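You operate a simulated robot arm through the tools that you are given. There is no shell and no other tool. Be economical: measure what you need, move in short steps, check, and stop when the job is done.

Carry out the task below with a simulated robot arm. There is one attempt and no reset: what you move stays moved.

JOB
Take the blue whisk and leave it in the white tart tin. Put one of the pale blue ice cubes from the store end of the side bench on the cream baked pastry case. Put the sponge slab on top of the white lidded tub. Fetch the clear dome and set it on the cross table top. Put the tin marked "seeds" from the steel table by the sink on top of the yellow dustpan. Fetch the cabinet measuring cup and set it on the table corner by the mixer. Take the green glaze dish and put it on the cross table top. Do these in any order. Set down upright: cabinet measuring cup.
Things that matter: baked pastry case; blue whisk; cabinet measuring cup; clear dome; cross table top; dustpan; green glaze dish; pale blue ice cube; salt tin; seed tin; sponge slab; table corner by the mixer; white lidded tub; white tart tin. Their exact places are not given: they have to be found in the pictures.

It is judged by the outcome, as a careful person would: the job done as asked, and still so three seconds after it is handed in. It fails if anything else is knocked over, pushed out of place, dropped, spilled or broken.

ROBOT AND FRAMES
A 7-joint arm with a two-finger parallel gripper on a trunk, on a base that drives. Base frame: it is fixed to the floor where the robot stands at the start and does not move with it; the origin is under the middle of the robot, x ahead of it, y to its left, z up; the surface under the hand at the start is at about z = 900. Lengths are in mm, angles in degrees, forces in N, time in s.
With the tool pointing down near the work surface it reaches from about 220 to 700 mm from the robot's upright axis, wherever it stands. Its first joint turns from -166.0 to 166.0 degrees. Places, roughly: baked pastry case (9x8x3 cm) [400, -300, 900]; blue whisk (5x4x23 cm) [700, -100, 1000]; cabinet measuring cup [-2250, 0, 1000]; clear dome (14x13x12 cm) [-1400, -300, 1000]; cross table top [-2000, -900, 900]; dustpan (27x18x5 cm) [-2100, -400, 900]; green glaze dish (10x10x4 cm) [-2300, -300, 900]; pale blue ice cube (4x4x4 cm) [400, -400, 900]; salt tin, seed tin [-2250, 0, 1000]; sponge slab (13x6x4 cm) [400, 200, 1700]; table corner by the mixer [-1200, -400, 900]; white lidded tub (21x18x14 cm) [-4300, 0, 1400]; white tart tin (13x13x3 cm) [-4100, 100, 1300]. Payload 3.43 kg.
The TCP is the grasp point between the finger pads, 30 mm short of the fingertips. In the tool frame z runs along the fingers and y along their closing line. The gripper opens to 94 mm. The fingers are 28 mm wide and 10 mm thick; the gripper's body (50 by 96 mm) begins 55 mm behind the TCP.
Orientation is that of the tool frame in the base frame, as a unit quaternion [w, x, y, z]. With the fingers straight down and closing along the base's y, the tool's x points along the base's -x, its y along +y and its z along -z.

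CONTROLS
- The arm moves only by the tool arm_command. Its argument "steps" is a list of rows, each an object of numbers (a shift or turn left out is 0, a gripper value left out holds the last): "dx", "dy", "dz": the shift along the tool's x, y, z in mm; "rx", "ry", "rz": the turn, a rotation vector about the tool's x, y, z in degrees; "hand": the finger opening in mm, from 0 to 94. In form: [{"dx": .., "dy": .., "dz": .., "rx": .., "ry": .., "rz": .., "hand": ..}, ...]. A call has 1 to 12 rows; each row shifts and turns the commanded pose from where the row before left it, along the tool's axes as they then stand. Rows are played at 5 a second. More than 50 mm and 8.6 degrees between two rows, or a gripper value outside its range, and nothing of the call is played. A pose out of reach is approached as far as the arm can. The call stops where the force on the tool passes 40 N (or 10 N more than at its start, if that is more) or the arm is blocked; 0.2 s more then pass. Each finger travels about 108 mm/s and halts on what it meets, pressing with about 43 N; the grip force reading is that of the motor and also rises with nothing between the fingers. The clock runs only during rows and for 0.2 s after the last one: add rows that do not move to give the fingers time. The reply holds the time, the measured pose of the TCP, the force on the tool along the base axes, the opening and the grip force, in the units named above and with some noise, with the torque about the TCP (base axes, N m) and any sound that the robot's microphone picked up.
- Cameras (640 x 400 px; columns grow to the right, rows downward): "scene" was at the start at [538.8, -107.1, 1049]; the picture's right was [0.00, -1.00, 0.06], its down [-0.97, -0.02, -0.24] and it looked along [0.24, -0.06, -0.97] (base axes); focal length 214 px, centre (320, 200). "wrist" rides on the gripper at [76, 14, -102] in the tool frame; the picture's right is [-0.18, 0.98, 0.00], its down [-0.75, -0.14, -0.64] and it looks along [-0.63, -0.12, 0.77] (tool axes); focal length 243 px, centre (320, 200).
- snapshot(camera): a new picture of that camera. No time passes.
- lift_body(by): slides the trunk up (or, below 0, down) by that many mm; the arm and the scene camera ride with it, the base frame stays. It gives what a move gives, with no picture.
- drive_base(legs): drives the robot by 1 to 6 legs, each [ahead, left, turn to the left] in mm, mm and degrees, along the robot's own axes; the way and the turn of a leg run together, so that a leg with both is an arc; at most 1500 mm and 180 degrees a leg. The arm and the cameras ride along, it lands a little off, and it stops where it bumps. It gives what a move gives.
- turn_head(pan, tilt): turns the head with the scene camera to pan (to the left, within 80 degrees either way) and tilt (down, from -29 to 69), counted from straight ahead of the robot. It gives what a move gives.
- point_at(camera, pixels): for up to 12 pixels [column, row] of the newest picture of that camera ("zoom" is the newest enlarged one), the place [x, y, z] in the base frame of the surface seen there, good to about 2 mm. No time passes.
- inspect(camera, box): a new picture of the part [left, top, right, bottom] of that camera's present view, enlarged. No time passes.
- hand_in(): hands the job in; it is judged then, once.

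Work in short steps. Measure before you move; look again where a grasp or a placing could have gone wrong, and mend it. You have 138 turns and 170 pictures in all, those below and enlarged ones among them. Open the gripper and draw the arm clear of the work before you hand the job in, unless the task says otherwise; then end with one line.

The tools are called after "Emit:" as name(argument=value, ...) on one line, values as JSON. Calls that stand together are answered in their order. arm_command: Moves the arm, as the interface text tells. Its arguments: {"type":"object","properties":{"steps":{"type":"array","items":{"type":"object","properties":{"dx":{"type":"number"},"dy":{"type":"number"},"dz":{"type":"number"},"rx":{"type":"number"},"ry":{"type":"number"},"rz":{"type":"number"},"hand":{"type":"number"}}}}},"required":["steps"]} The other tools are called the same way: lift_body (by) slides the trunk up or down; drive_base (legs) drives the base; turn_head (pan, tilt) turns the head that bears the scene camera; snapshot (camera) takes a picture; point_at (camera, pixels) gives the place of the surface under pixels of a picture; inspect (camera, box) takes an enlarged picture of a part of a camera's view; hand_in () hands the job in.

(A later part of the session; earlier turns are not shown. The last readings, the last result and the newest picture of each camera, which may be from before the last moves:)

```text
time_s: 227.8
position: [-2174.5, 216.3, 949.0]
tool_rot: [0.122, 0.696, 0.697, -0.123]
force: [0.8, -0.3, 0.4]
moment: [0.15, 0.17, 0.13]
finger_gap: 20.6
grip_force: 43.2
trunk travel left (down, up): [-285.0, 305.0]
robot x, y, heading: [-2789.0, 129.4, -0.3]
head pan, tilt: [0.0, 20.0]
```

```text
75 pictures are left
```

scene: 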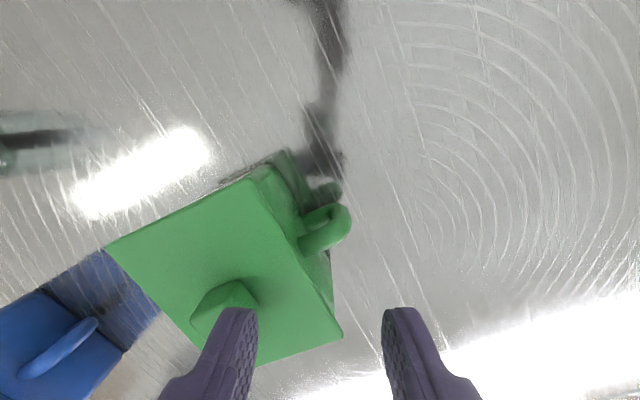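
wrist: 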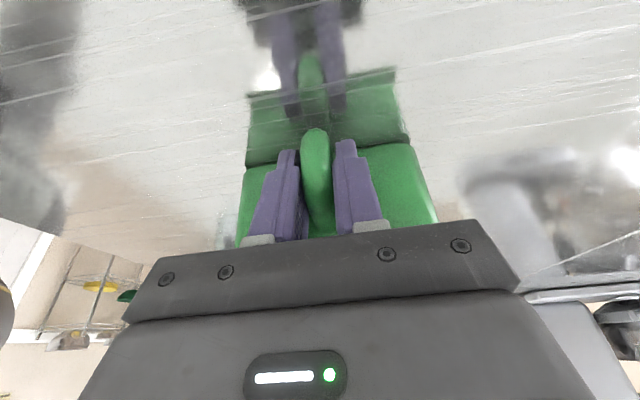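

The ring is gripped (20.6 mm). I lift 12 mm gently and check whether the tin stays level.

Emit:
arm_command(steps=[{"dx": -0.7, "dz": -1.9}, {"dx": -1.4, "dz": -3.8}, {"dx": -2, "dz": -5.6}, {"dx": -2, "dz": -5.6}, {}])

Emit:
snapshot(camera="wrist")

Emit:
snapshot(camera="scene")

```text
time_s: 229.0
position: [-2174.5, 216.6, 967.6]
tool_rot: [0.122, 0.696, 0.697, -0.122]
force: [0.2, 0.1, -4.2]
moment: [0.35, 0.02, 0.0]
finger_gap: 21.1
grip_force: 43.4
trunk travel left (down, up): [-285.0, 305.0]
robot x, y, heading: [-2783.9, 134.2, 0.1]
head pan, tilt: [0.0, 20.0]
```

```text
74 pictures are left
```

wrist: 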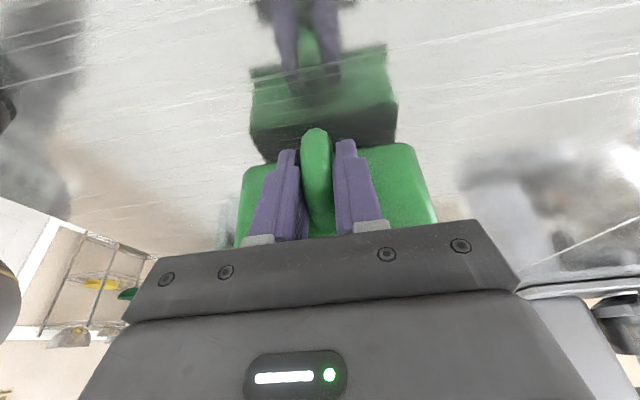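

```text
73 pictures are left
```

scene: 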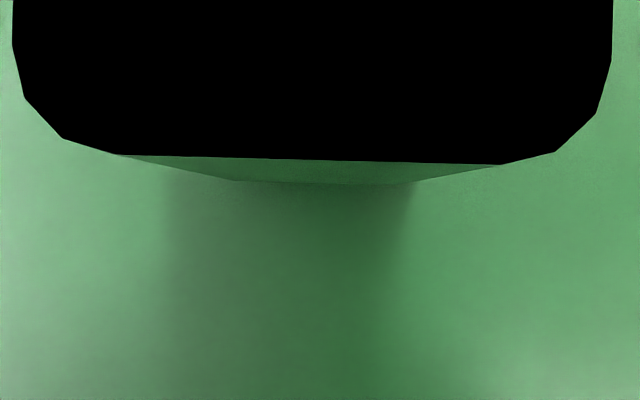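

Weighs ~4 N and hangs level. I raise the trunk 150 mm, then drive right 574 mm and ahead 24 mm towards the dustpan.

Emit:
lift_body(by=150)

Emit:
drive_base(legs=[[24, -450, 0]])

Emit:
snapshot(camera="wrist")

```text
time_s: 230.8
position: [-2174.0, 216.3, 1116.5]
tool_rot: [0.121, 0.696, 0.697, -0.123]
force: [-0.3, -0.2, -4.9]
moment: [0.39, 0.02, 0.0]
finger_gap: 20.5
grip_force: 43.0
trunk travel left (down, up): [-435.0, 155.0]
robot x, y, heading: [-2786.7, 129.6, 0.0]
head pan, tilt: [0.0, 20.0]
```

```text
time_s: 233.5
position: [-2150.8, -234.5, 1115.9]
tool_rot: [0.121, 0.697, 0.697, -0.123]
force: [0.6, 0.3, -4.6]
moment: [0.38, 0.02, -0.02]
finger_gap: 20.6
grip_force: 43.3
trunk travel left (down, up): [-435.0, 155.0]
robot x, y, heading: [-2763.5, -320.1, 0.0]
head pan, tilt: [0.0, 20.0]
```

```text
72 pictures are left
```

wrist: 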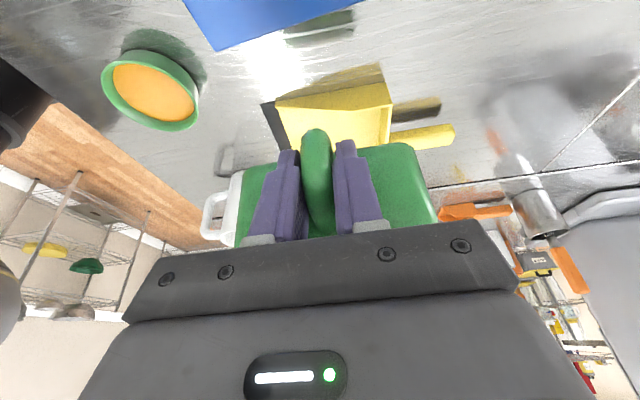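

I measure the pan's near wall and corners in this view.

Emit:
point_at(camera="wrist", pixels=[[280, 102], [388, 88], [330, 95], [390, 105], [385, 140], [340, 115], [290, 125], [265, 105], [280, 145], [370, 120]])

```text
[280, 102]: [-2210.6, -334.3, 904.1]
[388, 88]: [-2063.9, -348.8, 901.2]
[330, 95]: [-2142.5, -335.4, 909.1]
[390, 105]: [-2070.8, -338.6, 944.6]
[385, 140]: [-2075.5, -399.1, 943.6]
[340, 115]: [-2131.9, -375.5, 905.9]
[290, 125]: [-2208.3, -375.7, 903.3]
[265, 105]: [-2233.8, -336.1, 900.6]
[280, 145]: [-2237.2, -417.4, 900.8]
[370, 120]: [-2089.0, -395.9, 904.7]
```

The pan floor runs x -2225…-2085, with the near wall at y -335. I drive 122 further right, then lower.

Emit:
drive_base(legs=[[0, -122, 0]])

Emit:
lift_body(by=-110)

Emit:
snapshot(camera="wrist")

```text
time_s: 234.7
position: [-2151.7, -358.4, 1117.8]
tool_rot: [0.122, 0.697, 0.696, -0.123]
force: [0.0, -0.9, -4.9]
moment: [0.44, -0.02, -0.01]
finger_gap: 20.8
grip_force: 42.5
trunk travel left (down, up): [-435.0, 155.0]
robot x, y, heading: [-2764.8, -439.2, -0.0]
head pan, tilt: [0.0, 20.0]
```

```text
time_s: 236.1
position: [-2150.6, -356.7, 1006.9]
tool_rot: [0.122, 0.697, 0.696, -0.124]
force: [0.3, -0.8, -4.4]
moment: [0.39, 0.05, 0.0]
finger_gap: 20.5
grip_force: 42.7
trunk travel left (down, up): [-325.0, 265.0]
robot x, y, heading: [-2765.9, -441.6, -0.3]
head pan, tilt: [0.0, 20.0]
```

```text
71 pictures are left
```

wrist: 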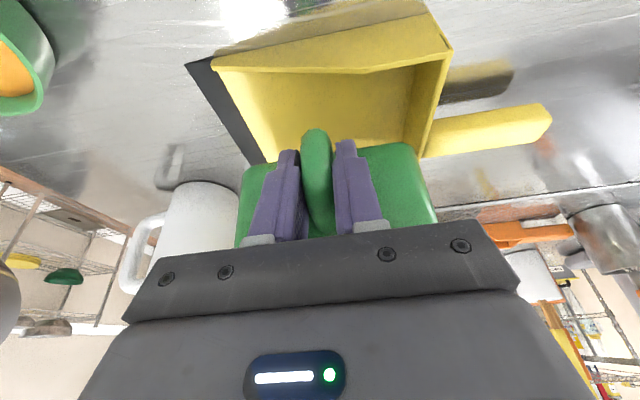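

Centred well. I lower the tin onto the pan floor.

Emit:
arm_command(steps=[{"dx": 5.1, "dz": 14.1}, {"dx": 5.1, "dz": 14.1}, {"dx": 4.1, "dz": 11.3}, {"dx": 2.0, "dz": 5.6}, {"dx": 1.0, "dz": 2.8}, {"dx": 0.7, "dz": 1.9}, {}])

Emit:
snapshot(camera="wrist")

```text
time_s: 237.7
position: [-2150.9, -357.0, 953.3]
tool_rot: [0.122, 0.697, 0.696, -0.123]
force: [0.2, -0.8, -5.8]
moment: [0.34, 0.03, 0.0]
finger_gap: 20.6
grip_force: 42.9
trunk travel left (down, up): [-325.0, 265.0]
robot x, y, heading: [-2763.8, -440.3, -0.2]
head pan, tilt: [0.0, 20.0]
```

```text
70 pictures are left
```

wrist: 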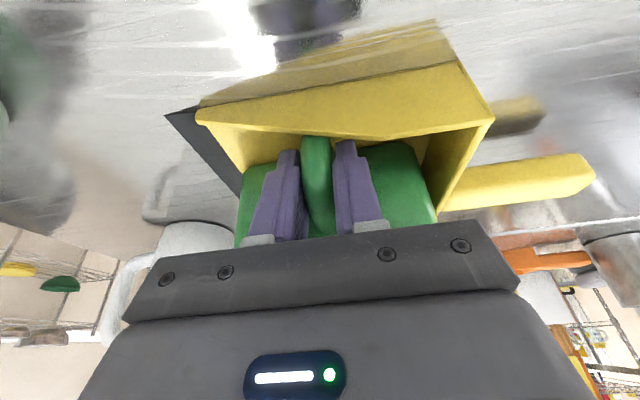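

Still hanging. I lower in 1 mm steps to contact.

Emit:
arm_command(steps=[{"dx": 0.34, "dz": 0.94}, {"dx": 0.34, "dz": 0.94}, {"dx": 0.34, "dz": 0.94}, {}])

```text
time_s: 238.7
position: [-2150.7, -356.1, 952.6]
tool_rot: [0.123, 0.696, 0.696, -0.122]
force: [4.6, 3.0, 14.7]
moment: [-0.95, 0.11, 0.15]
finger_gap: 20.9
grip_force: 42.7
trunk travel left (down, up): [-325.0, 265.0]
robot x, y, heading: [-2762.5, -440.3, 0.0]
head pan, tilt: [0.0, 20.0]
```

Contact (+15 N). I open a little (the ring is between thin fingers near the wall) and withdraw along the tool axis.

Emit:
arm_command(steps=[{"hand": 34}, {"hand": 40}, {"hand": 40}, {"dz": -20}, {"dz": -40}, {"dz": -40}, {"dz": -40}])

Emit:
snapshot(camera="wrist")

```text
time_s: 240.3
position: [-2150.8, -310.0, 1083.5]
tool_rot: [0.122, 0.697, 0.696, -0.123]
force: [0.3, 0.0, -0.9]
moment: [0.01, 0.01, -0.02]
finger_gap: 40.0
grip_force: 0.0
trunk travel left (down, up): [-325.0, 265.0]
robot x, y, heading: [-2763.5, -441.2, 0.0]
head pan, tilt: [0.0, 20.0]
```

```text
69 pictures are left
```

wrist: 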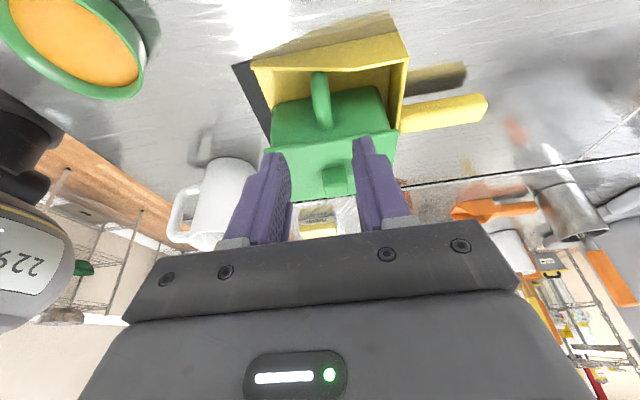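

The seed tin sits in the dustpan. Next the green dish: I untilt, turn the tool back, and move above it.

Emit:
arm_command(steps=[{"ry": 7}, {"ry": 7}, {"ry": 6}, {"rz": -8.3}, {"rz": -8.3}, {"rz": -8.3}, {"rz": -8.3}, {"rz": -8.3}, {"rz": -8.3}, {"rz": -8.3}, {"rz": -8.3}])

Emit:
arm_command(steps=[{"rz": -8.3}, {"rz": -8.3}, {"rz": -7}, {"dx": 45}, {"dx": 45}, {"dx": 45}, {"dx": 30}, {"dz": -40}, {"dz": -40}, {}])

Emit:
snapshot(camera="wrist")

Emit:
turn_head(pan=-20, tilt=10)

Emit:
snapshot(camera="scene")

```text
time_s: 242.7
position: [-2151.7, -310.0, 1083.4]
tool_rot: [0.0, 0.205, 0.979, 0.0]
force: [-0.4, 0.5, -0.1]
moment: [0.01, 0.03, 0.04]
finger_gap: 39.9
grip_force: 0.0
trunk travel left (down, up): [-325.0, 265.0]
robot x, y, heading: [-2765.9, -443.3, 0.2]
head pan, tilt: [0.0, 20.0]
```

```text
time_s: 244.9
position: [-2315.3, -309.2, 1164.3]
tool_rot: [0.0, 0.002, 1.0, 0.0]
force: [0.2, 0.6, 0.1]
moment: [-0.01, -0.02, 0.03]
finger_gap: 40.0
grip_force: 0.0
trunk travel left (down, up): [-325.0, 265.0]
robot x, y, heading: [-2763.2, -439.0, -0.0]
head pan, tilt: [0.0, 20.0]
```

```text
68 pictures are left
```

wrist: 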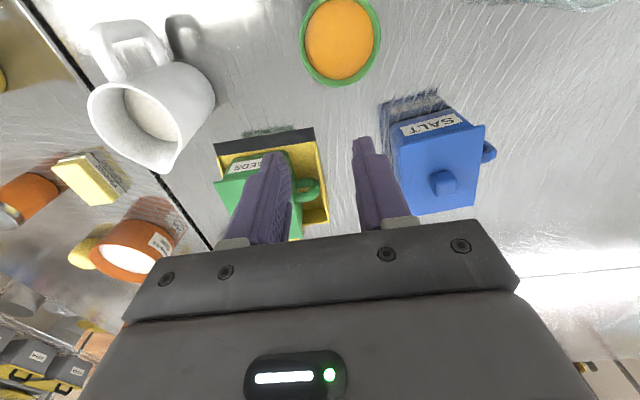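

```text
time_s: 245.8
position: [-2314.9, -309.7, 1164.9]
tool_rot: [-0.001, 0.001, 1.0, 0.0]
force: [0.7, 0.6, 0.1]
moment: [0.01, 0.02, 0.02]
finger_gap: 40.1
grip_force: 0.0
trunk travel left (down, up): [-325.0, 265.0]
robot x, y, heading: [-2767.3, -439.5, 0.1]
head pan, tilt: [-20.0, 10.0]
```

```text
67 pictures are left
```

scene: 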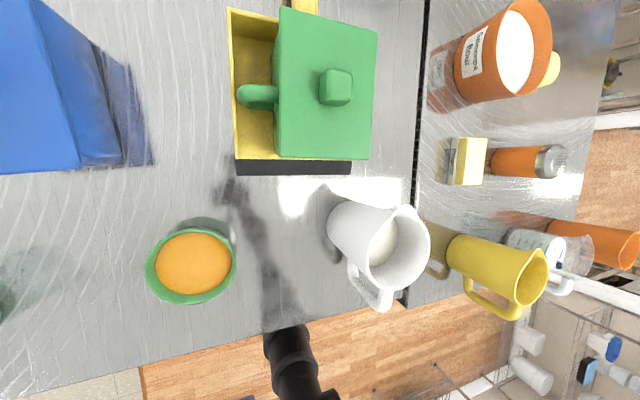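

I measure the dish rim and the possible free spots on the cross table.

Emit:
point_at(camera="scene", pixels=[[147, 265], [236, 262], [192, 228], [192, 303], [192, 262], [165, 238], [470, 186], [447, 205], [480, 210], [450, 235], [530, 200], [435, 120]])

Emit:
point_at(camera="wrist", pixels=[[302, 40], [379, 35], [340, 85], [340, 35], [308, 65], [375, 60], [80, 215], [60, 110], [150, 225], [100, 170], [30, 120], [118, 185]])

```text
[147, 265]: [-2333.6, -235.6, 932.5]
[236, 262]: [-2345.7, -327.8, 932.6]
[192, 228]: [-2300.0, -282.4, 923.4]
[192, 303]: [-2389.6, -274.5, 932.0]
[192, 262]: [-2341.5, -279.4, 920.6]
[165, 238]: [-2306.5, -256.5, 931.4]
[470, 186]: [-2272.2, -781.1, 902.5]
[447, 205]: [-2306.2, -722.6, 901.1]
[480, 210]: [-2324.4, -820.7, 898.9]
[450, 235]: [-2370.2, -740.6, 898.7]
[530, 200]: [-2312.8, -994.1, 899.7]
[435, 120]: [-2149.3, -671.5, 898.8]
```

```text
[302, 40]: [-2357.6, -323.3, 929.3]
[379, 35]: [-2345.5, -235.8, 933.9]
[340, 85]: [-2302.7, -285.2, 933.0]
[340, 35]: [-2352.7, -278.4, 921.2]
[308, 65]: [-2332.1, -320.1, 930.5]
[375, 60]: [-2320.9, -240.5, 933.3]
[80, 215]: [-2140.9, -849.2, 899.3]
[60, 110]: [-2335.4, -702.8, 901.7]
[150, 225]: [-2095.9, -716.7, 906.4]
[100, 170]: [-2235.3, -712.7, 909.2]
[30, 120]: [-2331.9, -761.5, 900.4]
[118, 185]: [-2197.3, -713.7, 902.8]
```

The dish is ~92 mm across, centred (-2345,-281.5), rim z 932, glaze 921. I'll pinch its -y rim with tips just above the glaze; free spot on the cross table is (-2325,-665).

Emit:
arm_command(steps=[{"dx": 30, "dy": -15.5, "hand": 30}, {}])

Emit:
lift_body(by=-150)

Emit:
snapshot(camera="wrist")

```text
time_s: 246.4
position: [-2344.2, -325.1, 1163.2]
tool_rot: [-0.001, 0.001, 1.0, 0.0]
force: [0.7, -0.1, 0.7]
moment: [-0.01, 0.0, -0.01]
finger_gap: 30.2
grip_force: 0.0
trunk travel left (down, up): [-325.0, 265.0]
robot x, y, heading: [-2764.1, -442.5, -0.1]
head pan, tilt: [-20.0, 10.0]
```

```text
time_s: 248.1
position: [-2347.1, -325.8, 1013.6]
tool_rot: [-0.001, 0.001, 1.0, 0.0]
force: [0.3, -0.2, 0.4]
moment: [0.0, -0.02, -0.02]
finger_gap: 30.3
grip_force: 0.1
trunk travel left (down, up): [-175.0, 415.0]
robot x, y, heading: [-2764.0, -440.8, -0.3]
head pan, tilt: [-20.0, 10.0]
```

```text
66 pictures are left
```

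wrist: 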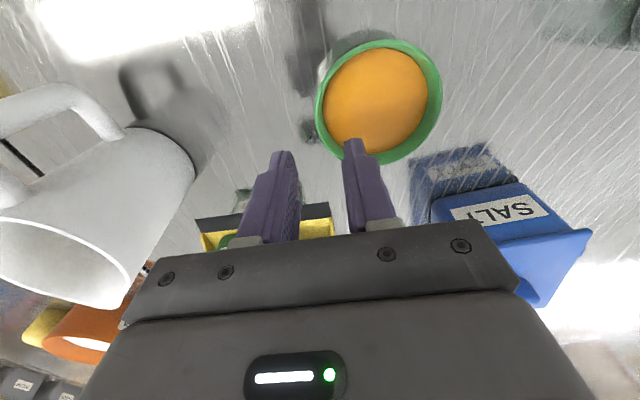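

I check the rim wall position on the gripping side.

Emit:
point_at(camera="wrist", pixels=[[318, 100], [322, 100], [328, 100], [322, 130], [330, 140], [345, 155], [380, 45], [436, 95], [380, 100]])

```text
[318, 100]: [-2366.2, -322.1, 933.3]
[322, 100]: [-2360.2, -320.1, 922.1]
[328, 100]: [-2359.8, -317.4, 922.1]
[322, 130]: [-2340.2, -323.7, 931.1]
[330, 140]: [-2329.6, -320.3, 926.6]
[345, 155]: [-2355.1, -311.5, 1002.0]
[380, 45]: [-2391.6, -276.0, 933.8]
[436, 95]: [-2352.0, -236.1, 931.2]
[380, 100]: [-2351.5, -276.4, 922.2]
```

Wall is centred at y≈-324. I descend to z 953 and pinch.

Emit:
arm_command(steps=[{"dy": 1.5, "dz": 25}, {"dz": 20}, {"dz": 10}, {"dz": 5}, {"hand": 0}, {"hand": 0}, {}, {"dz": -2}, {"dz": -4}, {"dz": -6}, {}])

Emit:
snapshot(camera="wrist")

```text
time_s: 250.5
position: [-2344.8, -324.2, 965.3]
tool_rot: [0.0, 0.001, 1.0, -0.001]
force: [-0.1, -0.1, -2.9]
moment: [-0.09, 0.01, -0.01]
finger_gap: 7.1
grip_force: 40.9
trunk travel left (down, up): [-175.0, 415.0]
robot x, y, heading: [-2763.7, -437.6, -0.2]
head pan, tilt: [-20.0, 10.0]
```

```text
65 pictures are left
```

wrist: 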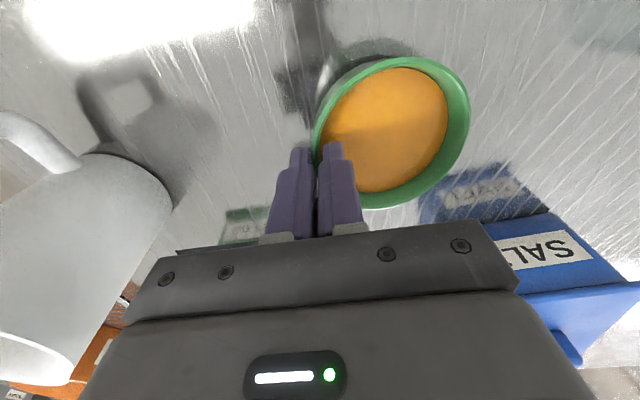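

Held (~0.3 kg). I check the dish's tilt by rim heights.

Emit:
point_at(camera="wrist", pixels=[[465, 120], [390, 62], [400, 203], [390, 130], [435, 115], [316, 115]])

Emit:
lift_body(by=150)

Emit:
drive_base(legs=[[20, -384, 0]])

Emit:
snapshot(camera="wrist")

```text
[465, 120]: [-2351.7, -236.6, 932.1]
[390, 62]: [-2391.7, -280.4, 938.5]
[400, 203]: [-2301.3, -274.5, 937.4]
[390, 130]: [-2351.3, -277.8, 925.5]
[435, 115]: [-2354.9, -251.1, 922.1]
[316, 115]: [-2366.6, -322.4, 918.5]
```

```text
time_s: 252.3
position: [-2345.6, -323.8, 1114.2]
tool_rot: [-0.001, 0.001, 1.0, 0.0]
force: [-0.1, -1.0, -2.6]
moment: [-0.09, 0.01, -0.04]
finger_gap: 6.9
grip_force: 40.9
trunk travel left (down, up): [-325.0, 265.0]
robot x, y, heading: [-2764.3, -442.3, -0.4]
head pan, tilt: [-20.0, 10.0]
```

```text
time_s: 254.7
position: [-2324.6, -707.0, 1115.2]
tool_rot: [-0.001, 0.001, 1.0, 0.001]
force: [-0.2, -0.7, -1.9]
moment: [-0.07, -0.03, 0.0]
finger_gap: 6.8
grip_force: 41.2
trunk travel left (down, up): [-325.0, 265.0]
robot x, y, heading: [-2742.0, -821.1, -0.2]
head pan, tilt: [-20.0, 10.0]
```

```text
64 pictures are left
```

wrist: 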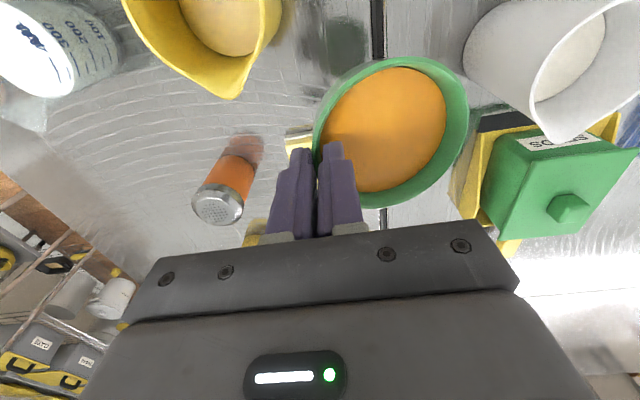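

I verify the landing spot against the neighbours and seam.

Emit:
point_at(camera="wrist", pixels=[[378, 25], [388, 220], [238, 95], [270, 30], [540, 140], [470, 40], [290, 90], [300, 130], [345, 30], [255, 220], [290, 140]])

```text
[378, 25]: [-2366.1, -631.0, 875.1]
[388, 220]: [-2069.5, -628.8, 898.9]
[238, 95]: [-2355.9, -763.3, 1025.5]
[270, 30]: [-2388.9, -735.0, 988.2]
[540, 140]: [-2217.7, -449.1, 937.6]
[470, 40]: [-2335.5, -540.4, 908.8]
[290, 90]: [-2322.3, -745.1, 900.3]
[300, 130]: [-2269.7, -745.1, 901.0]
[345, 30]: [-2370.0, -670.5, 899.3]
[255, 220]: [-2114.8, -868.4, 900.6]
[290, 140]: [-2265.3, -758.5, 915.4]
```

The seam is at y≈-630, so the dish must sit further right. I measure the free area at (150,100) and the neighbours.

Emit:
point_at(camera="wrist", pixels=[[150, 110], [180, 130], [100, 120], [195, 205], [250, 165], [230, 150], [115, 60], [75, 70], [150, 50], [60, 15], [120, 180], [215, 95]])

```text
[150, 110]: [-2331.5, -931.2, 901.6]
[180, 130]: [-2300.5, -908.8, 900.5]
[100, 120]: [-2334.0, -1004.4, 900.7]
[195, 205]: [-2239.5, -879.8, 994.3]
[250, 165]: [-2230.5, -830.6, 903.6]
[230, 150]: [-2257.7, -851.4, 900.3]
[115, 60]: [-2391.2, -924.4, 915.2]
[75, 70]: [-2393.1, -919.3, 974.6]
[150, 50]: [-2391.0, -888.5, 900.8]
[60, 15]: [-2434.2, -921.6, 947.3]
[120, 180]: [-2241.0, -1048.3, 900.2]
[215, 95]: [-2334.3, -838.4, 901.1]
```

Free spot found at (-2310,-925). I drive right 261 and lower.

Emit:
drive_base(legs=[[12, -261, 0]])

Emit:
lift_body(by=-115)

Emit:
snapshot(camera="wrist")

```text
time_s: 256.6
position: [-2315.0, -972.1, 1114.8]
tool_rot: [-0.001, 0.002, 1.0, 0.001]
force: [0.2, -0.3, -0.6]
moment: [-0.03, 0.01, 0.05]
finger_gap: 6.6
grip_force: 40.8
trunk travel left (down, up): [-325.0, 265.0]
robot x, y, heading: [-2734.6, -1086.9, -0.4]
head pan, tilt: [-20.0, 10.0]
```

```text
time_s: 258.0
position: [-2314.1, -970.8, 999.7]
tool_rot: [-0.001, 0.003, 1.0, 0.0]
force: [0.0, 0.0, -1.5]
moment: [-0.08, 0.0, 0.04]
finger_gap: 6.7
grip_force: 41.0
trunk travel left (down, up): [-210.0, 380.0]
robot x, y, heading: [-2733.8, -1086.9, -0.2]
head pan, tilt: [-20.0, 10.0]
```

```text
63 pictures are left
```

wrist: 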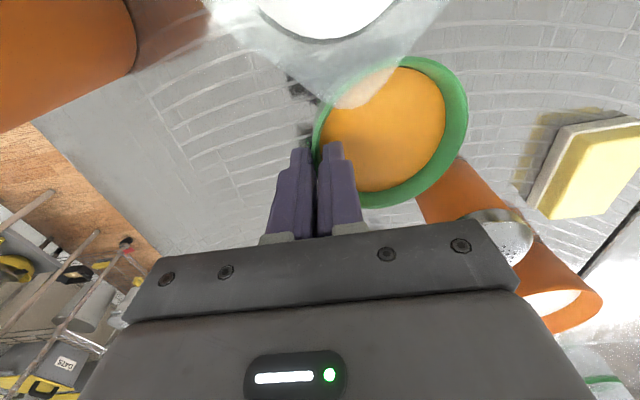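

The clear beaker is close under the wrist camera. I measure its rim height before lowering.

Emit:
point_at(camera="wrist", pixels=[[330, 20], [300, 5], [380, 10], [340, 60], [350, 90], [280, 50], [430, 15], [110, 60], [450, 170], [500, 225], [150, 100]])

```text
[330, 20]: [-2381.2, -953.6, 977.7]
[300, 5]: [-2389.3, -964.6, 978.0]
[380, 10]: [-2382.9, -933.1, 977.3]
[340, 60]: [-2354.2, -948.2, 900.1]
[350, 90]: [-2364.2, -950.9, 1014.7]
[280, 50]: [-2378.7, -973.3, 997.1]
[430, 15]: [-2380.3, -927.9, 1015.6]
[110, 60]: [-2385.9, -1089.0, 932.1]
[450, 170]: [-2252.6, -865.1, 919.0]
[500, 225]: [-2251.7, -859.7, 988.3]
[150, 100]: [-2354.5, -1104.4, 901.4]
```

Its spout reaches x -2364 at z 1015. I shift 12 mm away from it and lower gently.

Emit:
arm_command(steps=[{"dx": -12}, {"dz": 12}, {"dz": 10}, {"dz": 8}, {"dz": 4}, {"dz": 3}, {"dz": 3}, {"dz": 2}, {}])

Emit:
snapshot(camera="wrist")

```text
time_s: 260.0
position: [-2301.5, -970.0, 959.3]
tool_rot: [-0.001, 0.003, 1.0, 0.002]
force: [0.3, -2.2, 6.5]
moment: [0.45, 0.03, -0.02]
finger_gap: 7.6
grip_force: 41.7
trunk travel left (down, up): [-210.0, 380.0]
robot x, y, heading: [-2734.5, -1090.6, -0.3]
head pan, tilt: [-20.0, 10.0]
```

```text
62 pictures are left
```

wrist: 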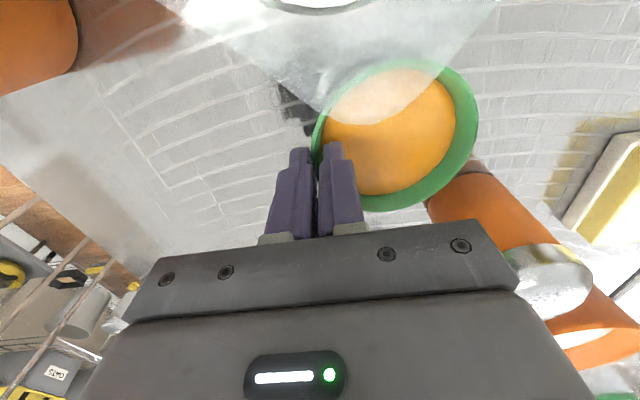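

In contact. I go down 4 mm more, open to 20 and rise straight.

Emit:
arm_command(steps=[{"dz": 2}, {"dz": 2}, {"hand": 12}, {"hand": 20}, {}, {"dz": -15}, {"dz": -30}, {"dz": -40}, {"dz": -40}])

Emit:
snapshot(camera="wrist")

```text
time_s: 262.0
position: [-2304.0, -969.4, 1081.7]
tool_rot: [0.0, 0.002, 1.0, 0.0]
force: [-0.9, -0.2, -0.2]
moment: [-0.01, -0.02, -0.02]
finger_gap: 20.0
grip_force: 0.1
trunk travel left (down, up): [-210.0, 380.0]
robot x, y, heading: [-2734.6, -1086.8, -0.1]
head pan, tilt: [-20.0, 10.0]
```

```text
61 pictures are left
```

wrist: 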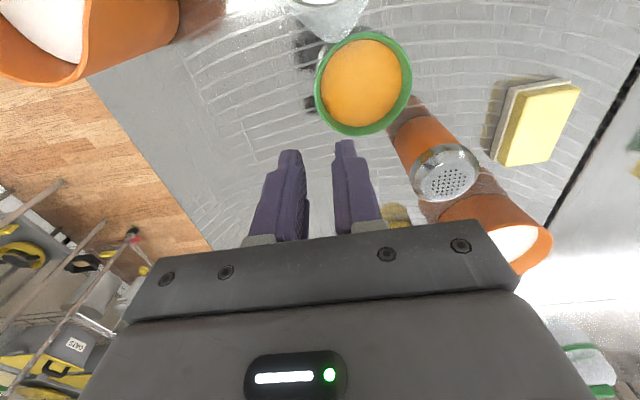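

The dish is on the cross table. Next the measuring cup: I raise, drive left to it and look from above.

Emit:
lift_body(by=130)

Emit:
drive_base(legs=[[-100, 0, 0], [0, 960, 0]])

Emit:
turn_head(pan=0, tilt=20)

Emit:
snapshot(camera="scene")

Emit:
snapshot(camera="wrist")

```text
time_s: 263.6
position: [-2302.7, -970.4, 1211.9]
tool_rot: [-0.001, 0.002, 1.0, 0.0]
force: [-0.2, 0.4, 0.3]
moment: [0.02, 0.0, 0.04]
finger_gap: 20.1
grip_force: 0.1
trunk travel left (down, up): [-340.0, 250.0]
robot x, y, heading: [-2733.8, -1082.9, -0.3]
head pan, tilt: [-20.0, 10.0]
```

```text
time_s: 269.4
position: [-2399.1, -1.3, 1209.9]
tool_rot: [-0.001, 0.002, 1.0, 0.0]
force: [-1.0, 0.2, -0.6]
moment: [-0.04, 0.0, 0.01]
finger_gap: 20.0
grip_force: 0.1
trunk travel left (down, up): [-340.0, 250.0]
robot x, y, heading: [-2831.4, -116.8, -0.3]
head pan, tilt: [-20.0, 10.0]
```

```text
time_s: 270.2
position: [-2399.2, -2.0, 1210.7]
tool_rot: [-0.001, 0.002, 1.0, 0.0]
force: [1.1, -0.2, -0.1]
moment: [-0.01, 0.02, 0.02]
finger_gap: 19.9
grip_force: 0.0
trunk travel left (down, up): [-340.0, 250.0]
robot x, y, heading: [-2832.2, -122.4, -0.4]
head pan, tilt: [0.0, 20.0]
```

```text
60 pictures are left
```

scene: 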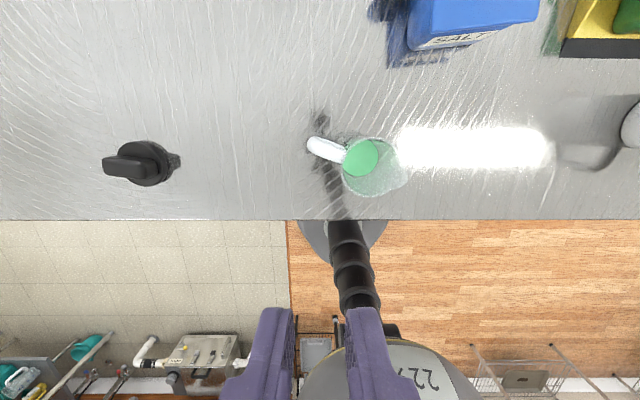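

```text
59 pictures are left
```

wrist: 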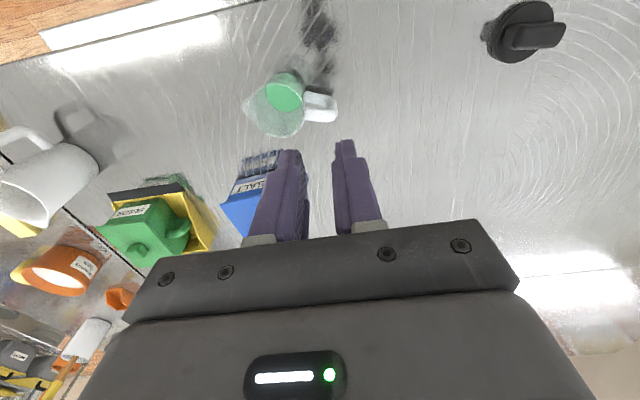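

Cup at scene (370,165) with its handle pointing up-left. I zoom and measure it.

Emit:
inspect(camera="scene", box=[290, 110, 450, 210])

Emit:
point_at(camera="zoom", pixels=[[285, 195], [350, 195], [290, 130], [75, 120], [120, 150], [160, 165], [210, 185], [460, 250], [420, 170], [260, 330], [330, 340], [270, 160]])

Emit:
inspect(camera="wrist", box=[220, 50, 380, 150])

Emit:
point_at(camera="zoom", pixels=[[250, 190], [330, 190], [250, 130], [95, 215], [240, 335], [320, 320], [460, 200], [420, 250], [400, 180], [450, 260], [350, 230], [180, 160]])

```text
4.00 times, centred on (370, 160) of scene
```

zoom: 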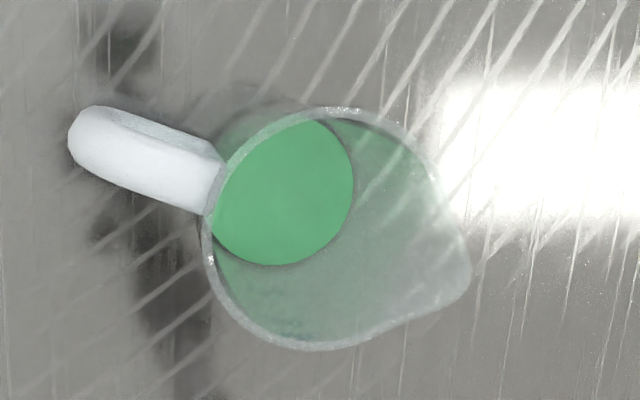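

```text
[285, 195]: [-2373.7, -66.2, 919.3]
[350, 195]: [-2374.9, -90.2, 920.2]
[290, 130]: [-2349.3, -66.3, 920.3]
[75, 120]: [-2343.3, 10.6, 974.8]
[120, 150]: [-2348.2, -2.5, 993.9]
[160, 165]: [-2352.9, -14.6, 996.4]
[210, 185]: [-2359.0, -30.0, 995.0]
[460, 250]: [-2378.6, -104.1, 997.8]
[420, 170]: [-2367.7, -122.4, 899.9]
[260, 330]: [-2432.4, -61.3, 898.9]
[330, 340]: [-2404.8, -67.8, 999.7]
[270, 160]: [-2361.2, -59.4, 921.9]
```

```text
4.00 times, centred on (300, 100) of wrist
```

zoom: 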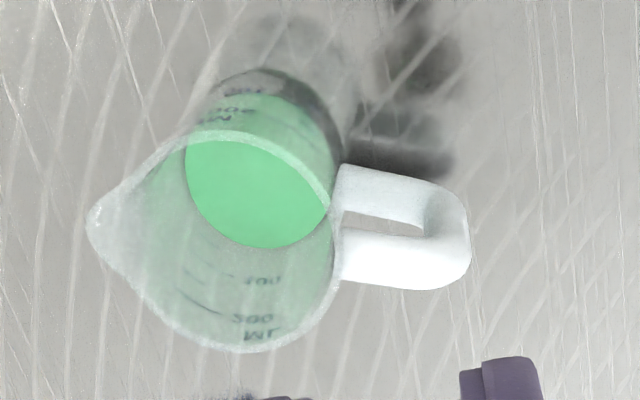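

```text
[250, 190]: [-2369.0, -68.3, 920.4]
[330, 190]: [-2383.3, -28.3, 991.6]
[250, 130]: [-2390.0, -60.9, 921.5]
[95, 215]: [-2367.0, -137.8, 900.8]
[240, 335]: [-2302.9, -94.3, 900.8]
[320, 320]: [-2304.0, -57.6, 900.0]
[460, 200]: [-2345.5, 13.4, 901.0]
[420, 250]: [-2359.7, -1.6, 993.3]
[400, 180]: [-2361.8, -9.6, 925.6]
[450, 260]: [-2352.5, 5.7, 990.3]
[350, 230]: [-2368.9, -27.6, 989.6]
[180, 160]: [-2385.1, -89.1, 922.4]
```

The cup is ~70 mm wide, centred (-2372,-66), rim z≈1000, with a little green liquid; its handle points 20° off +y. I turn the tool 110° so the fingers close across it, and go above.

Emit:
arm_command(steps=[{"rz": 8.5, "hand": 92}, {"rz": 8.5}, {"rz": 8.5}, {"rz": 8.5}, {"rz": 8.5}, {"rz": 8.5}, {"rz": 8.5}, {"rz": 8.5}, {"rz": 8.5}, {"rz": 8.5}, {"rz": 8.5}, {"rz": 8.5}])

Emit:
arm_command(steps=[{"rz": 8}, {"dx": -26, "dy": 23}, {"dx": -25, "dy": 24}, {"dz": 40}, {"dz": 40}, {}])

Emit:
snapshot(camera="wrist")

```text
time_s: 272.8
position: [-2399.6, -2.0, 1211.3]
tool_rot: [-0.001, 0.779, 0.627, 0.0]
force: [0.2, -1.1, -0.1]
moment: [-0.02, 0.0, 0.03]
finger_gap: 92.1
grip_force: 0.0
trunk travel left (down, up): [-340.0, 250.0]
robot x, y, heading: [-2832.4, -115.5, -0.2]
head pan, tilt: [0.0, 20.0]
```

```text
time_s: 274.2
position: [-2374.6, -67.2, 1131.2]
tool_rot: [-0.001, 0.82, 0.572, -0.001]
force: [0.0, 0.2, -0.5]
moment: [-0.03, 0.02, 0.0]
finger_gap: 92.1
grip_force: 0.1
trunk travel left (down, up): [-340.0, 250.0]
robot x, y, heading: [-2827.8, -118.1, -0.1]
head pan, tilt: [0.0, 20.0]
```

```text
56 pictures are left
```

wrist: 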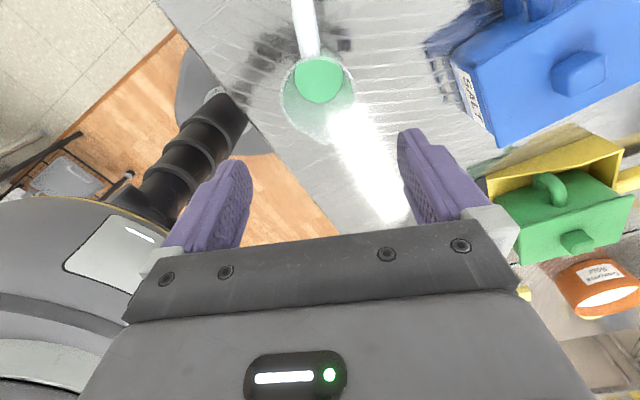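

I check the rim edges to centre the grasp.

Emit:
inspect(camera="wrist", box=[240, 40, 400, 140])

Emit:
point_at(camera="zoom", pixels=[[168, 215], [455, 215], [165, 230], [452, 240], [300, 390], [320, 70], [180, 180], [445, 180], [310, 160]])

```text
4.00 times, centred on (320, 90) of wrist
```

zoom: 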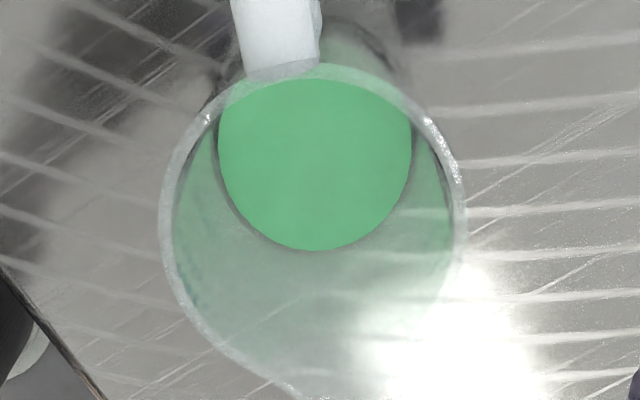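

```text
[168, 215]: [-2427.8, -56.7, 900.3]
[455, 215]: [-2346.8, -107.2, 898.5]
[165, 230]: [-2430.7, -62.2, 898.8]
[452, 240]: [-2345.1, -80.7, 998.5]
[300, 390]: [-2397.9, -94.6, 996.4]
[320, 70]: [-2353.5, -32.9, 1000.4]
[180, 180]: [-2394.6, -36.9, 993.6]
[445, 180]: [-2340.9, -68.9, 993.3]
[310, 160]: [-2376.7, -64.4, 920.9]
```

Well centred across the fingers; the cup centre is (-2373,-62). I shift 5 mm and descend to z 968, then close.

Emit:
arm_command(steps=[{"dx": 5, "dz": 40}, {"dz": 40}, {"dz": 35}, {"dz": 28}, {"dz": 20}, {}, {"hand": 50}, {"hand": 50}, {"hand": 50}, {}])

Emit:
snapshot(camera="wrist")

```text
time_s: 276.4
position: [-2371.8, -60.1, 968.0]
tool_rot: [-0.001, 0.82, 0.572, 0.0]
force: [0.4, -0.1, -0.6]
moment: [0.01, -0.03, -0.01]
finger_gap: 70.3
grip_force: 43.2
trunk travel left (down, up): [-340.0, 250.0]
robot x, y, heading: [-2828.9, -118.2, -0.2]
head pan, tilt: [0.0, 20.0]
```

```text
54 pictures are left
```

wrist: 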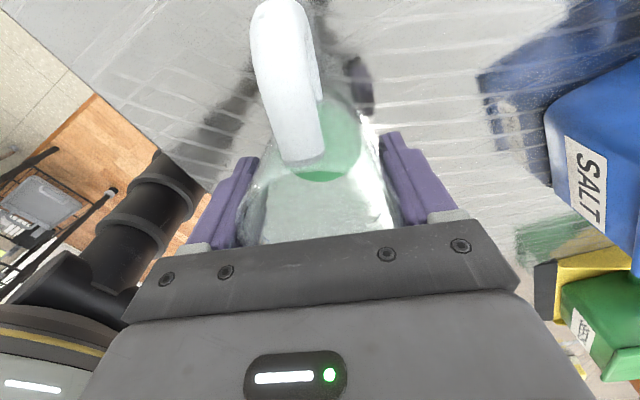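

Gripped at 70.3 mm. I lift slowly 30 mm and check.

Emit:
arm_command(steps=[{"dz": -2}, {"dz": -4}, {"dz": -6}, {"dz": -8}, {"dz": -10}, {}])

Emit:
snapshot(camera="wrist")

```text
time_s: 277.8
position: [-2371.1, -61.4, 997.6]
tool_rot: [-0.001, 0.82, 0.572, 0.0]
force: [0.6, 0.2, -1.8]
moment: [0.03, -0.01, 0.01]
finger_gap: 70.7
grip_force: 42.6
trunk travel left (down, up): [-340.0, 250.0]
robot x, y, heading: [-2830.3, -118.5, -0.0]
head pan, tilt: [0.0, 20.0]
```

```text
53 pictures are left
```

wrist: 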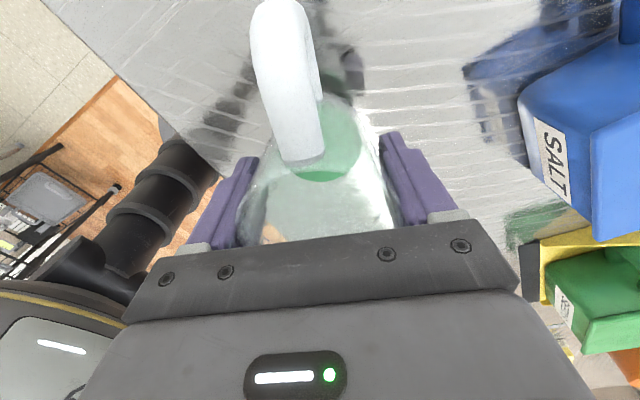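

The cup holds. I raise the trunk, back off, and drive round the table via the y≈1800 lane, keeping the cup level.

Emit:
lift_body(by=100)

Emit:
drive_base(legs=[[-170, 0, 0], [0, 1400, 0], [0, 520, 0], [1300, 0, 0], [1300, 0, 0], [0, 0, 90]])

Emit:
snapshot(camera="wrist")

```text
time_s: 279.1
position: [-2371.4, -61.6, 1097.8]
tool_rot: [-0.001, 0.82, 0.572, 0.0]
force: [-1.4, -0.4, -1.7]
moment: [0.01, 0.0, 0.0]
finger_gap: 70.7
grip_force: 43.2
trunk travel left (down, up): [-440.0, 150.0]
robot x, y, heading: [-2831.3, -113.7, -0.2]
head pan, tilt: [0.0, 20.0]
```

```text
time_s: 305.9
position: [-451.4, 2221.9, 1097.6]
tool_rot: [0.0, 0.173, 0.985, 0.0]
force: [-0.1, -0.1, -0.8]
moment: [0.04, 0.02, 0.0]
finger_gap: 70.5
grip_force: 42.8
trunk travel left (down, up): [-440.0, 150.0]
robot x, y, heading: [-393.8, 1760.0, 90.1]
head pan, tilt: [0.0, 20.0]
```

```text
52 pictures are left
```

wrist: 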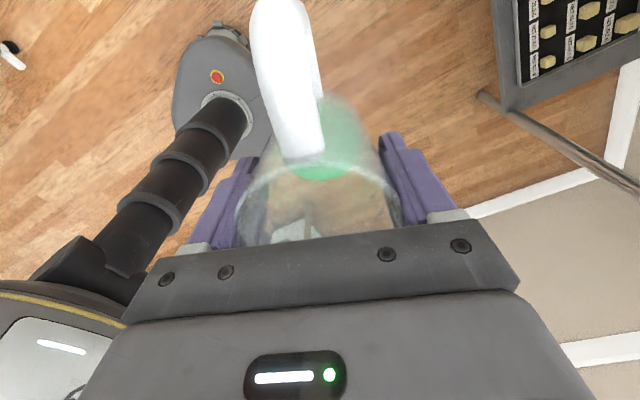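

Now I turn to 180° and strafe down towards the mixer corner.

Emit:
drive_base(legs=[[0, 0, 90], [0, 1300, 0], [0, 700, 0]])

Emit:
turn_head(pan=-40, tilt=-20)

Emit:
snapshot(camera="scene")

Emit:
snapshot(camera="wrist")

```text
time_s: 319.7
position: [-839.8, -294.7, 1097.4]
tool_rot: [0.001, -0.574, 0.819, -0.001]
force: [0.4, -1.3, -2.2]
moment: [0.04, 0.02, 0.02]
finger_gap: 70.4
grip_force: 42.7
trunk travel left (down, up): [-440.0, 150.0]
robot x, y, heading: [-381.0, -233.8, -180.0]
head pan, tilt: [0.0, 20.0]
```

```text
time_s: 320.8
position: [-839.4, -294.4, 1096.2]
tool_rot: [0.0, -0.573, 0.819, 0.0]
force: [0.0, 0.1, -1.7]
moment: [0.03, -0.01, -0.02]
finger_gap: 70.3
grip_force: 43.2
trunk travel left (down, up): [-440.0, 150.0]
robot x, y, heading: [-382.1, -235.4, -180.0]
head pan, tilt: [-40.0, -20.0]
```

```text
51 pictures are left
```

scene: 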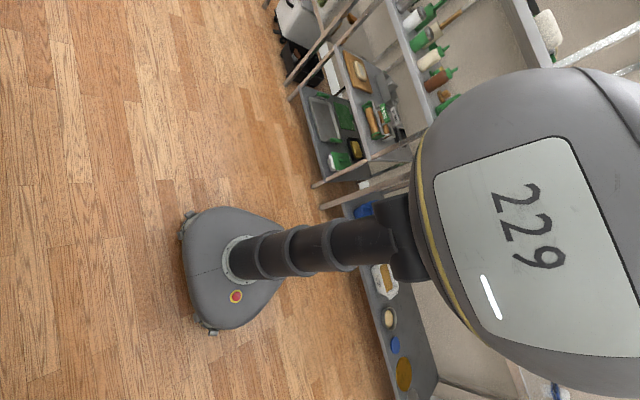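

```text
50 pictures are left
```

wrist: 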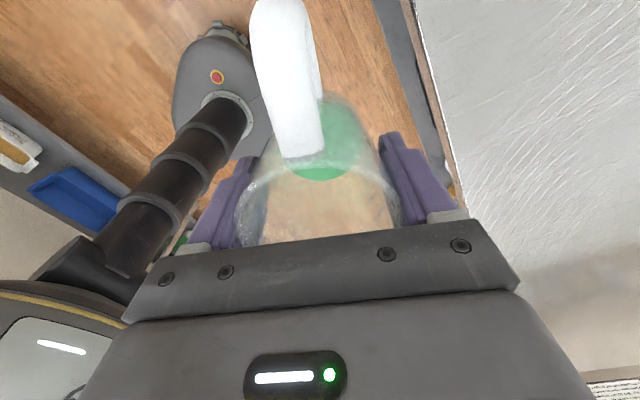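

I rotate the tool back about the vertical (cup stays level) so the scene camera looks ahead.

Emit:
arm_command(steps=[{"rz": -8.5}, {"rz": -8.5}, {"rz": -8.5}, {"rz": -8.5}, {"rz": -8.5}, {"rz": -8.5}, {"rz": -8.5}, {"rz": -8.5}, {"rz": -8.5}, {"rz": -8.5}, {"rz": -8.5}, {"rz": -8.5}])

Emit:
turn_head(pan=10, tilt=-25)

Emit:
snapshot(camera="scene")

```text
time_s: 323.4
position: [-840.2, -293.2, 1097.3]
tool_rot: [0.0, 0.998, -0.068, 0.001]
force: [0.2, 0.4, -0.9]
moment: [0.0, -0.01, 0.01]
finger_gap: 70.6
grip_force: 43.1
trunk travel left (down, up): [-440.0, 150.0]
robot x, y, heading: [-379.8, -234.9, -180.2]
head pan, tilt: [-40.0, -20.0]
```

```text
time_s: 324.6
position: [-839.7, -295.1, 1096.9]
tool_rot: [0.0, 0.998, -0.07, 0.0]
force: [-0.8, 1.0, 0.1]
moment: [-0.03, -0.01, -0.02]
finger_gap: 70.5
grip_force: 42.8
trunk travel left (down, up): [-440.0, 150.0]
robot x, y, heading: [-381.0, -231.6, -180.2]
head pan, tilt: [10.0, -25.0]
```

```text
49 pictures are left
```

scene: 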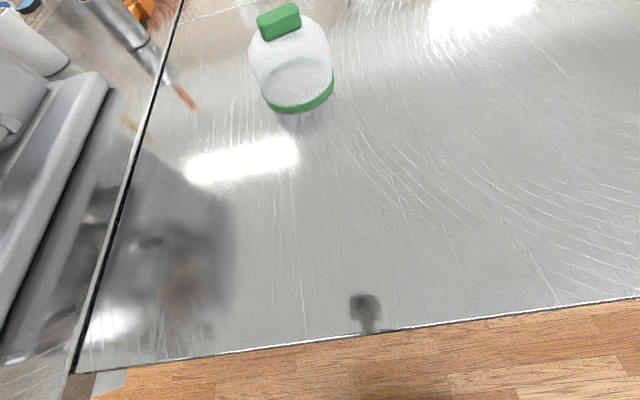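

The table corner beside the mixer is at (75,370) and the dome at (290,60). I measure.

Emit:
point_at(camera="scene", pixels=[[80, 368], [360, 330], [130, 200], [150, 330], [200, 250], [278, 20], [292, 70], [300, 110], [262, 80], [332, 85], [60, 130], [250, 200]])

Emit:
inspect(camera="scene", box=[0, 0, 400, 250])

```text
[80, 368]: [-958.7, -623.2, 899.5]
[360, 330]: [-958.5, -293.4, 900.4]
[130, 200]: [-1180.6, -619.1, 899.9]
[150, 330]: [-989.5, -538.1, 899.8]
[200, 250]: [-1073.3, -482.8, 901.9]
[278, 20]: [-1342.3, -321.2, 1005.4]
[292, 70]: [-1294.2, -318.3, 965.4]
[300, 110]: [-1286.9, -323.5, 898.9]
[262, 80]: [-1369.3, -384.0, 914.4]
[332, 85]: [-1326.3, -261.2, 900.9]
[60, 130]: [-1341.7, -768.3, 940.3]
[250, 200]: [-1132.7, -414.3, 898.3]
```

```text
1.60 times, centred on (200, 125) of scene
```

zoom: 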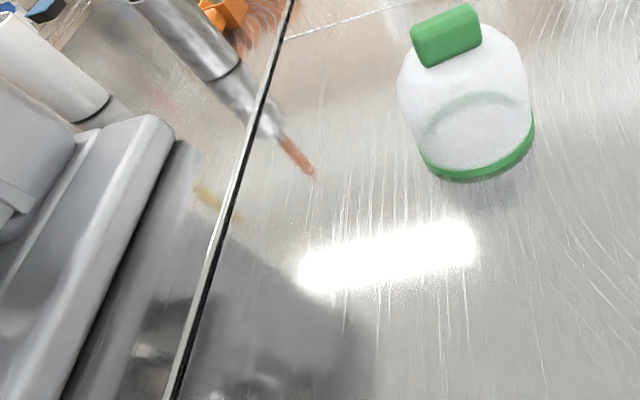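

The corner is at (-958,-623); I'll set the cup at about (-1150,-450). I drive ahead 300 and left 155, then check.

Emit:
drive_base(legs=[[0, 155, 0], [310, 0, 0]])

Emit:
lift_body(by=-110)

Emit:
snapshot(camera="wrist")

```text
time_s: 327.6
position: [-1148.1, -450.2, 1097.3]
tool_rot: [0.0, 0.997, -0.072, 0.001]
force: [0.6, -0.3, -0.8]
moment: [-0.01, -0.02, -0.01]
finger_gap: 70.3
grip_force: 42.9
trunk travel left (down, up): [-440.0, 150.0]
robot x, y, heading: [-687.5, -390.3, 179.8]
head pan, tilt: [10.0, -25.0]
```

```text
time_s: 329.1
position: [-1147.4, -448.9, 988.1]
tool_rot: [0.0, 0.997, -0.071, 0.0]
force: [-0.2, -0.5, -0.6]
moment: [-0.06, 0.01, -0.01]
finger_gap: 70.6
grip_force: 42.9
trunk travel left (down, up): [-330.0, 260.0]
robot x, y, heading: [-689.4, -393.9, 180.0]
head pan, tilt: [10.0, -25.0]
```

```text
47 pictures are left
```

wrist: 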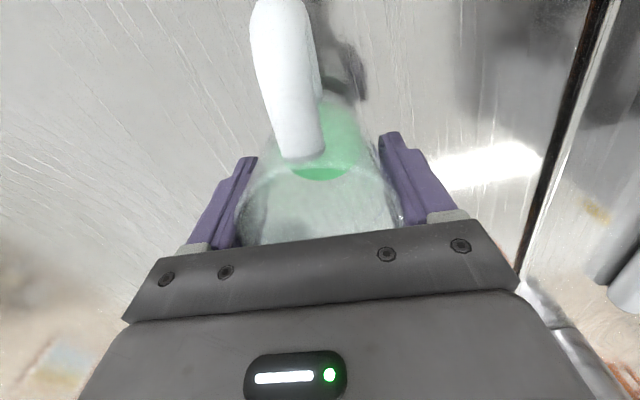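

Cup bottom is about 20 mm above the table. I lower gently to contact.

Emit:
arm_command(steps=[{"dz": 8}, {"dz": 6}, {"dz": 3}, {"dz": 1.5}, {"dz": 1}, {"dz": 1}, {}])

```text
time_s: 330.6
position: [-1145.9, -448.8, 967.6]
tool_rot: [0.001, 0.997, -0.072, 0.0]
force: [-0.3, 1.6, 5.0]
moment: [-0.1, -0.15, 0.0]
finger_gap: 70.7
grip_force: 42.8
trunk travel left (down, up): [-330.0, 260.0]
robot x, y, heading: [-690.6, -391.2, 179.9]
head pan, tilt: [10.0, -25.0]
```

Contact (5 N). I open and rise straight up.

Emit:
arm_command(steps=[{"hand": 80}, {"hand": 92}, {"hand": 92}, {"dz": -20}, {"dz": -40}, {"dz": -40}, {"dz": -40}, {"dz": -40}])

Emit:
turn_head(pan=0, tilt=-5)

Emit:
snapshot(camera="scene")

Emit:
snapshot(camera="wrist")

```text
time_s: 332.4
position: [-1146.8, -449.3, 1147.3]
tool_rot: [0.0, 0.997, -0.071, 0.001]
force: [0.1, 0.3, -0.1]
moment: [0.03, 0.01, 0.01]
finger_gap: 92.0
grip_force: 0.0
trunk travel left (down, up): [-330.0, 260.0]
robot x, y, heading: [-690.3, -388.8, 179.9]
head pan, tilt: [10.0, -25.0]
```

```text
time_s: 333.3
position: [-1146.7, -449.2, 1148.2]
tool_rot: [0.0, 0.997, -0.072, 0.001]
force: [-0.6, 0.2, -0.7]
moment: [0.0, 0.01, -0.05]
finger_gap: 92.1
grip_force: 0.1
trunk travel left (down, up): [-330.0, 260.0]
robot x, y, heading: [-689.3, -392.4, 180.0]
head pan, tilt: [0.0, -5.0]
```

```text
46 pictures are left
```

scene: 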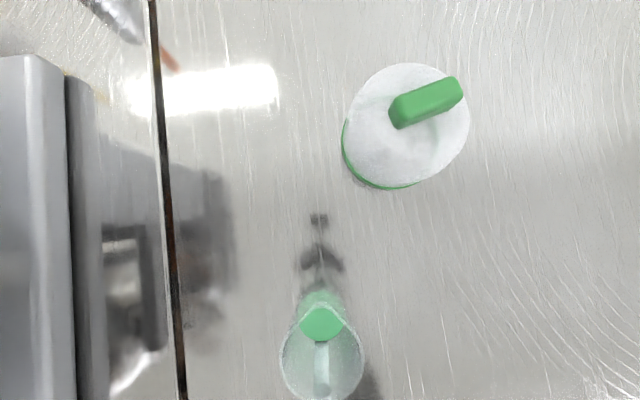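

```text
45 pictures are left
```

wrist: 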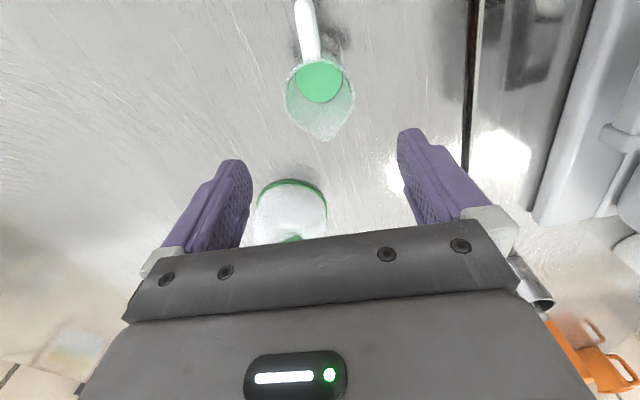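

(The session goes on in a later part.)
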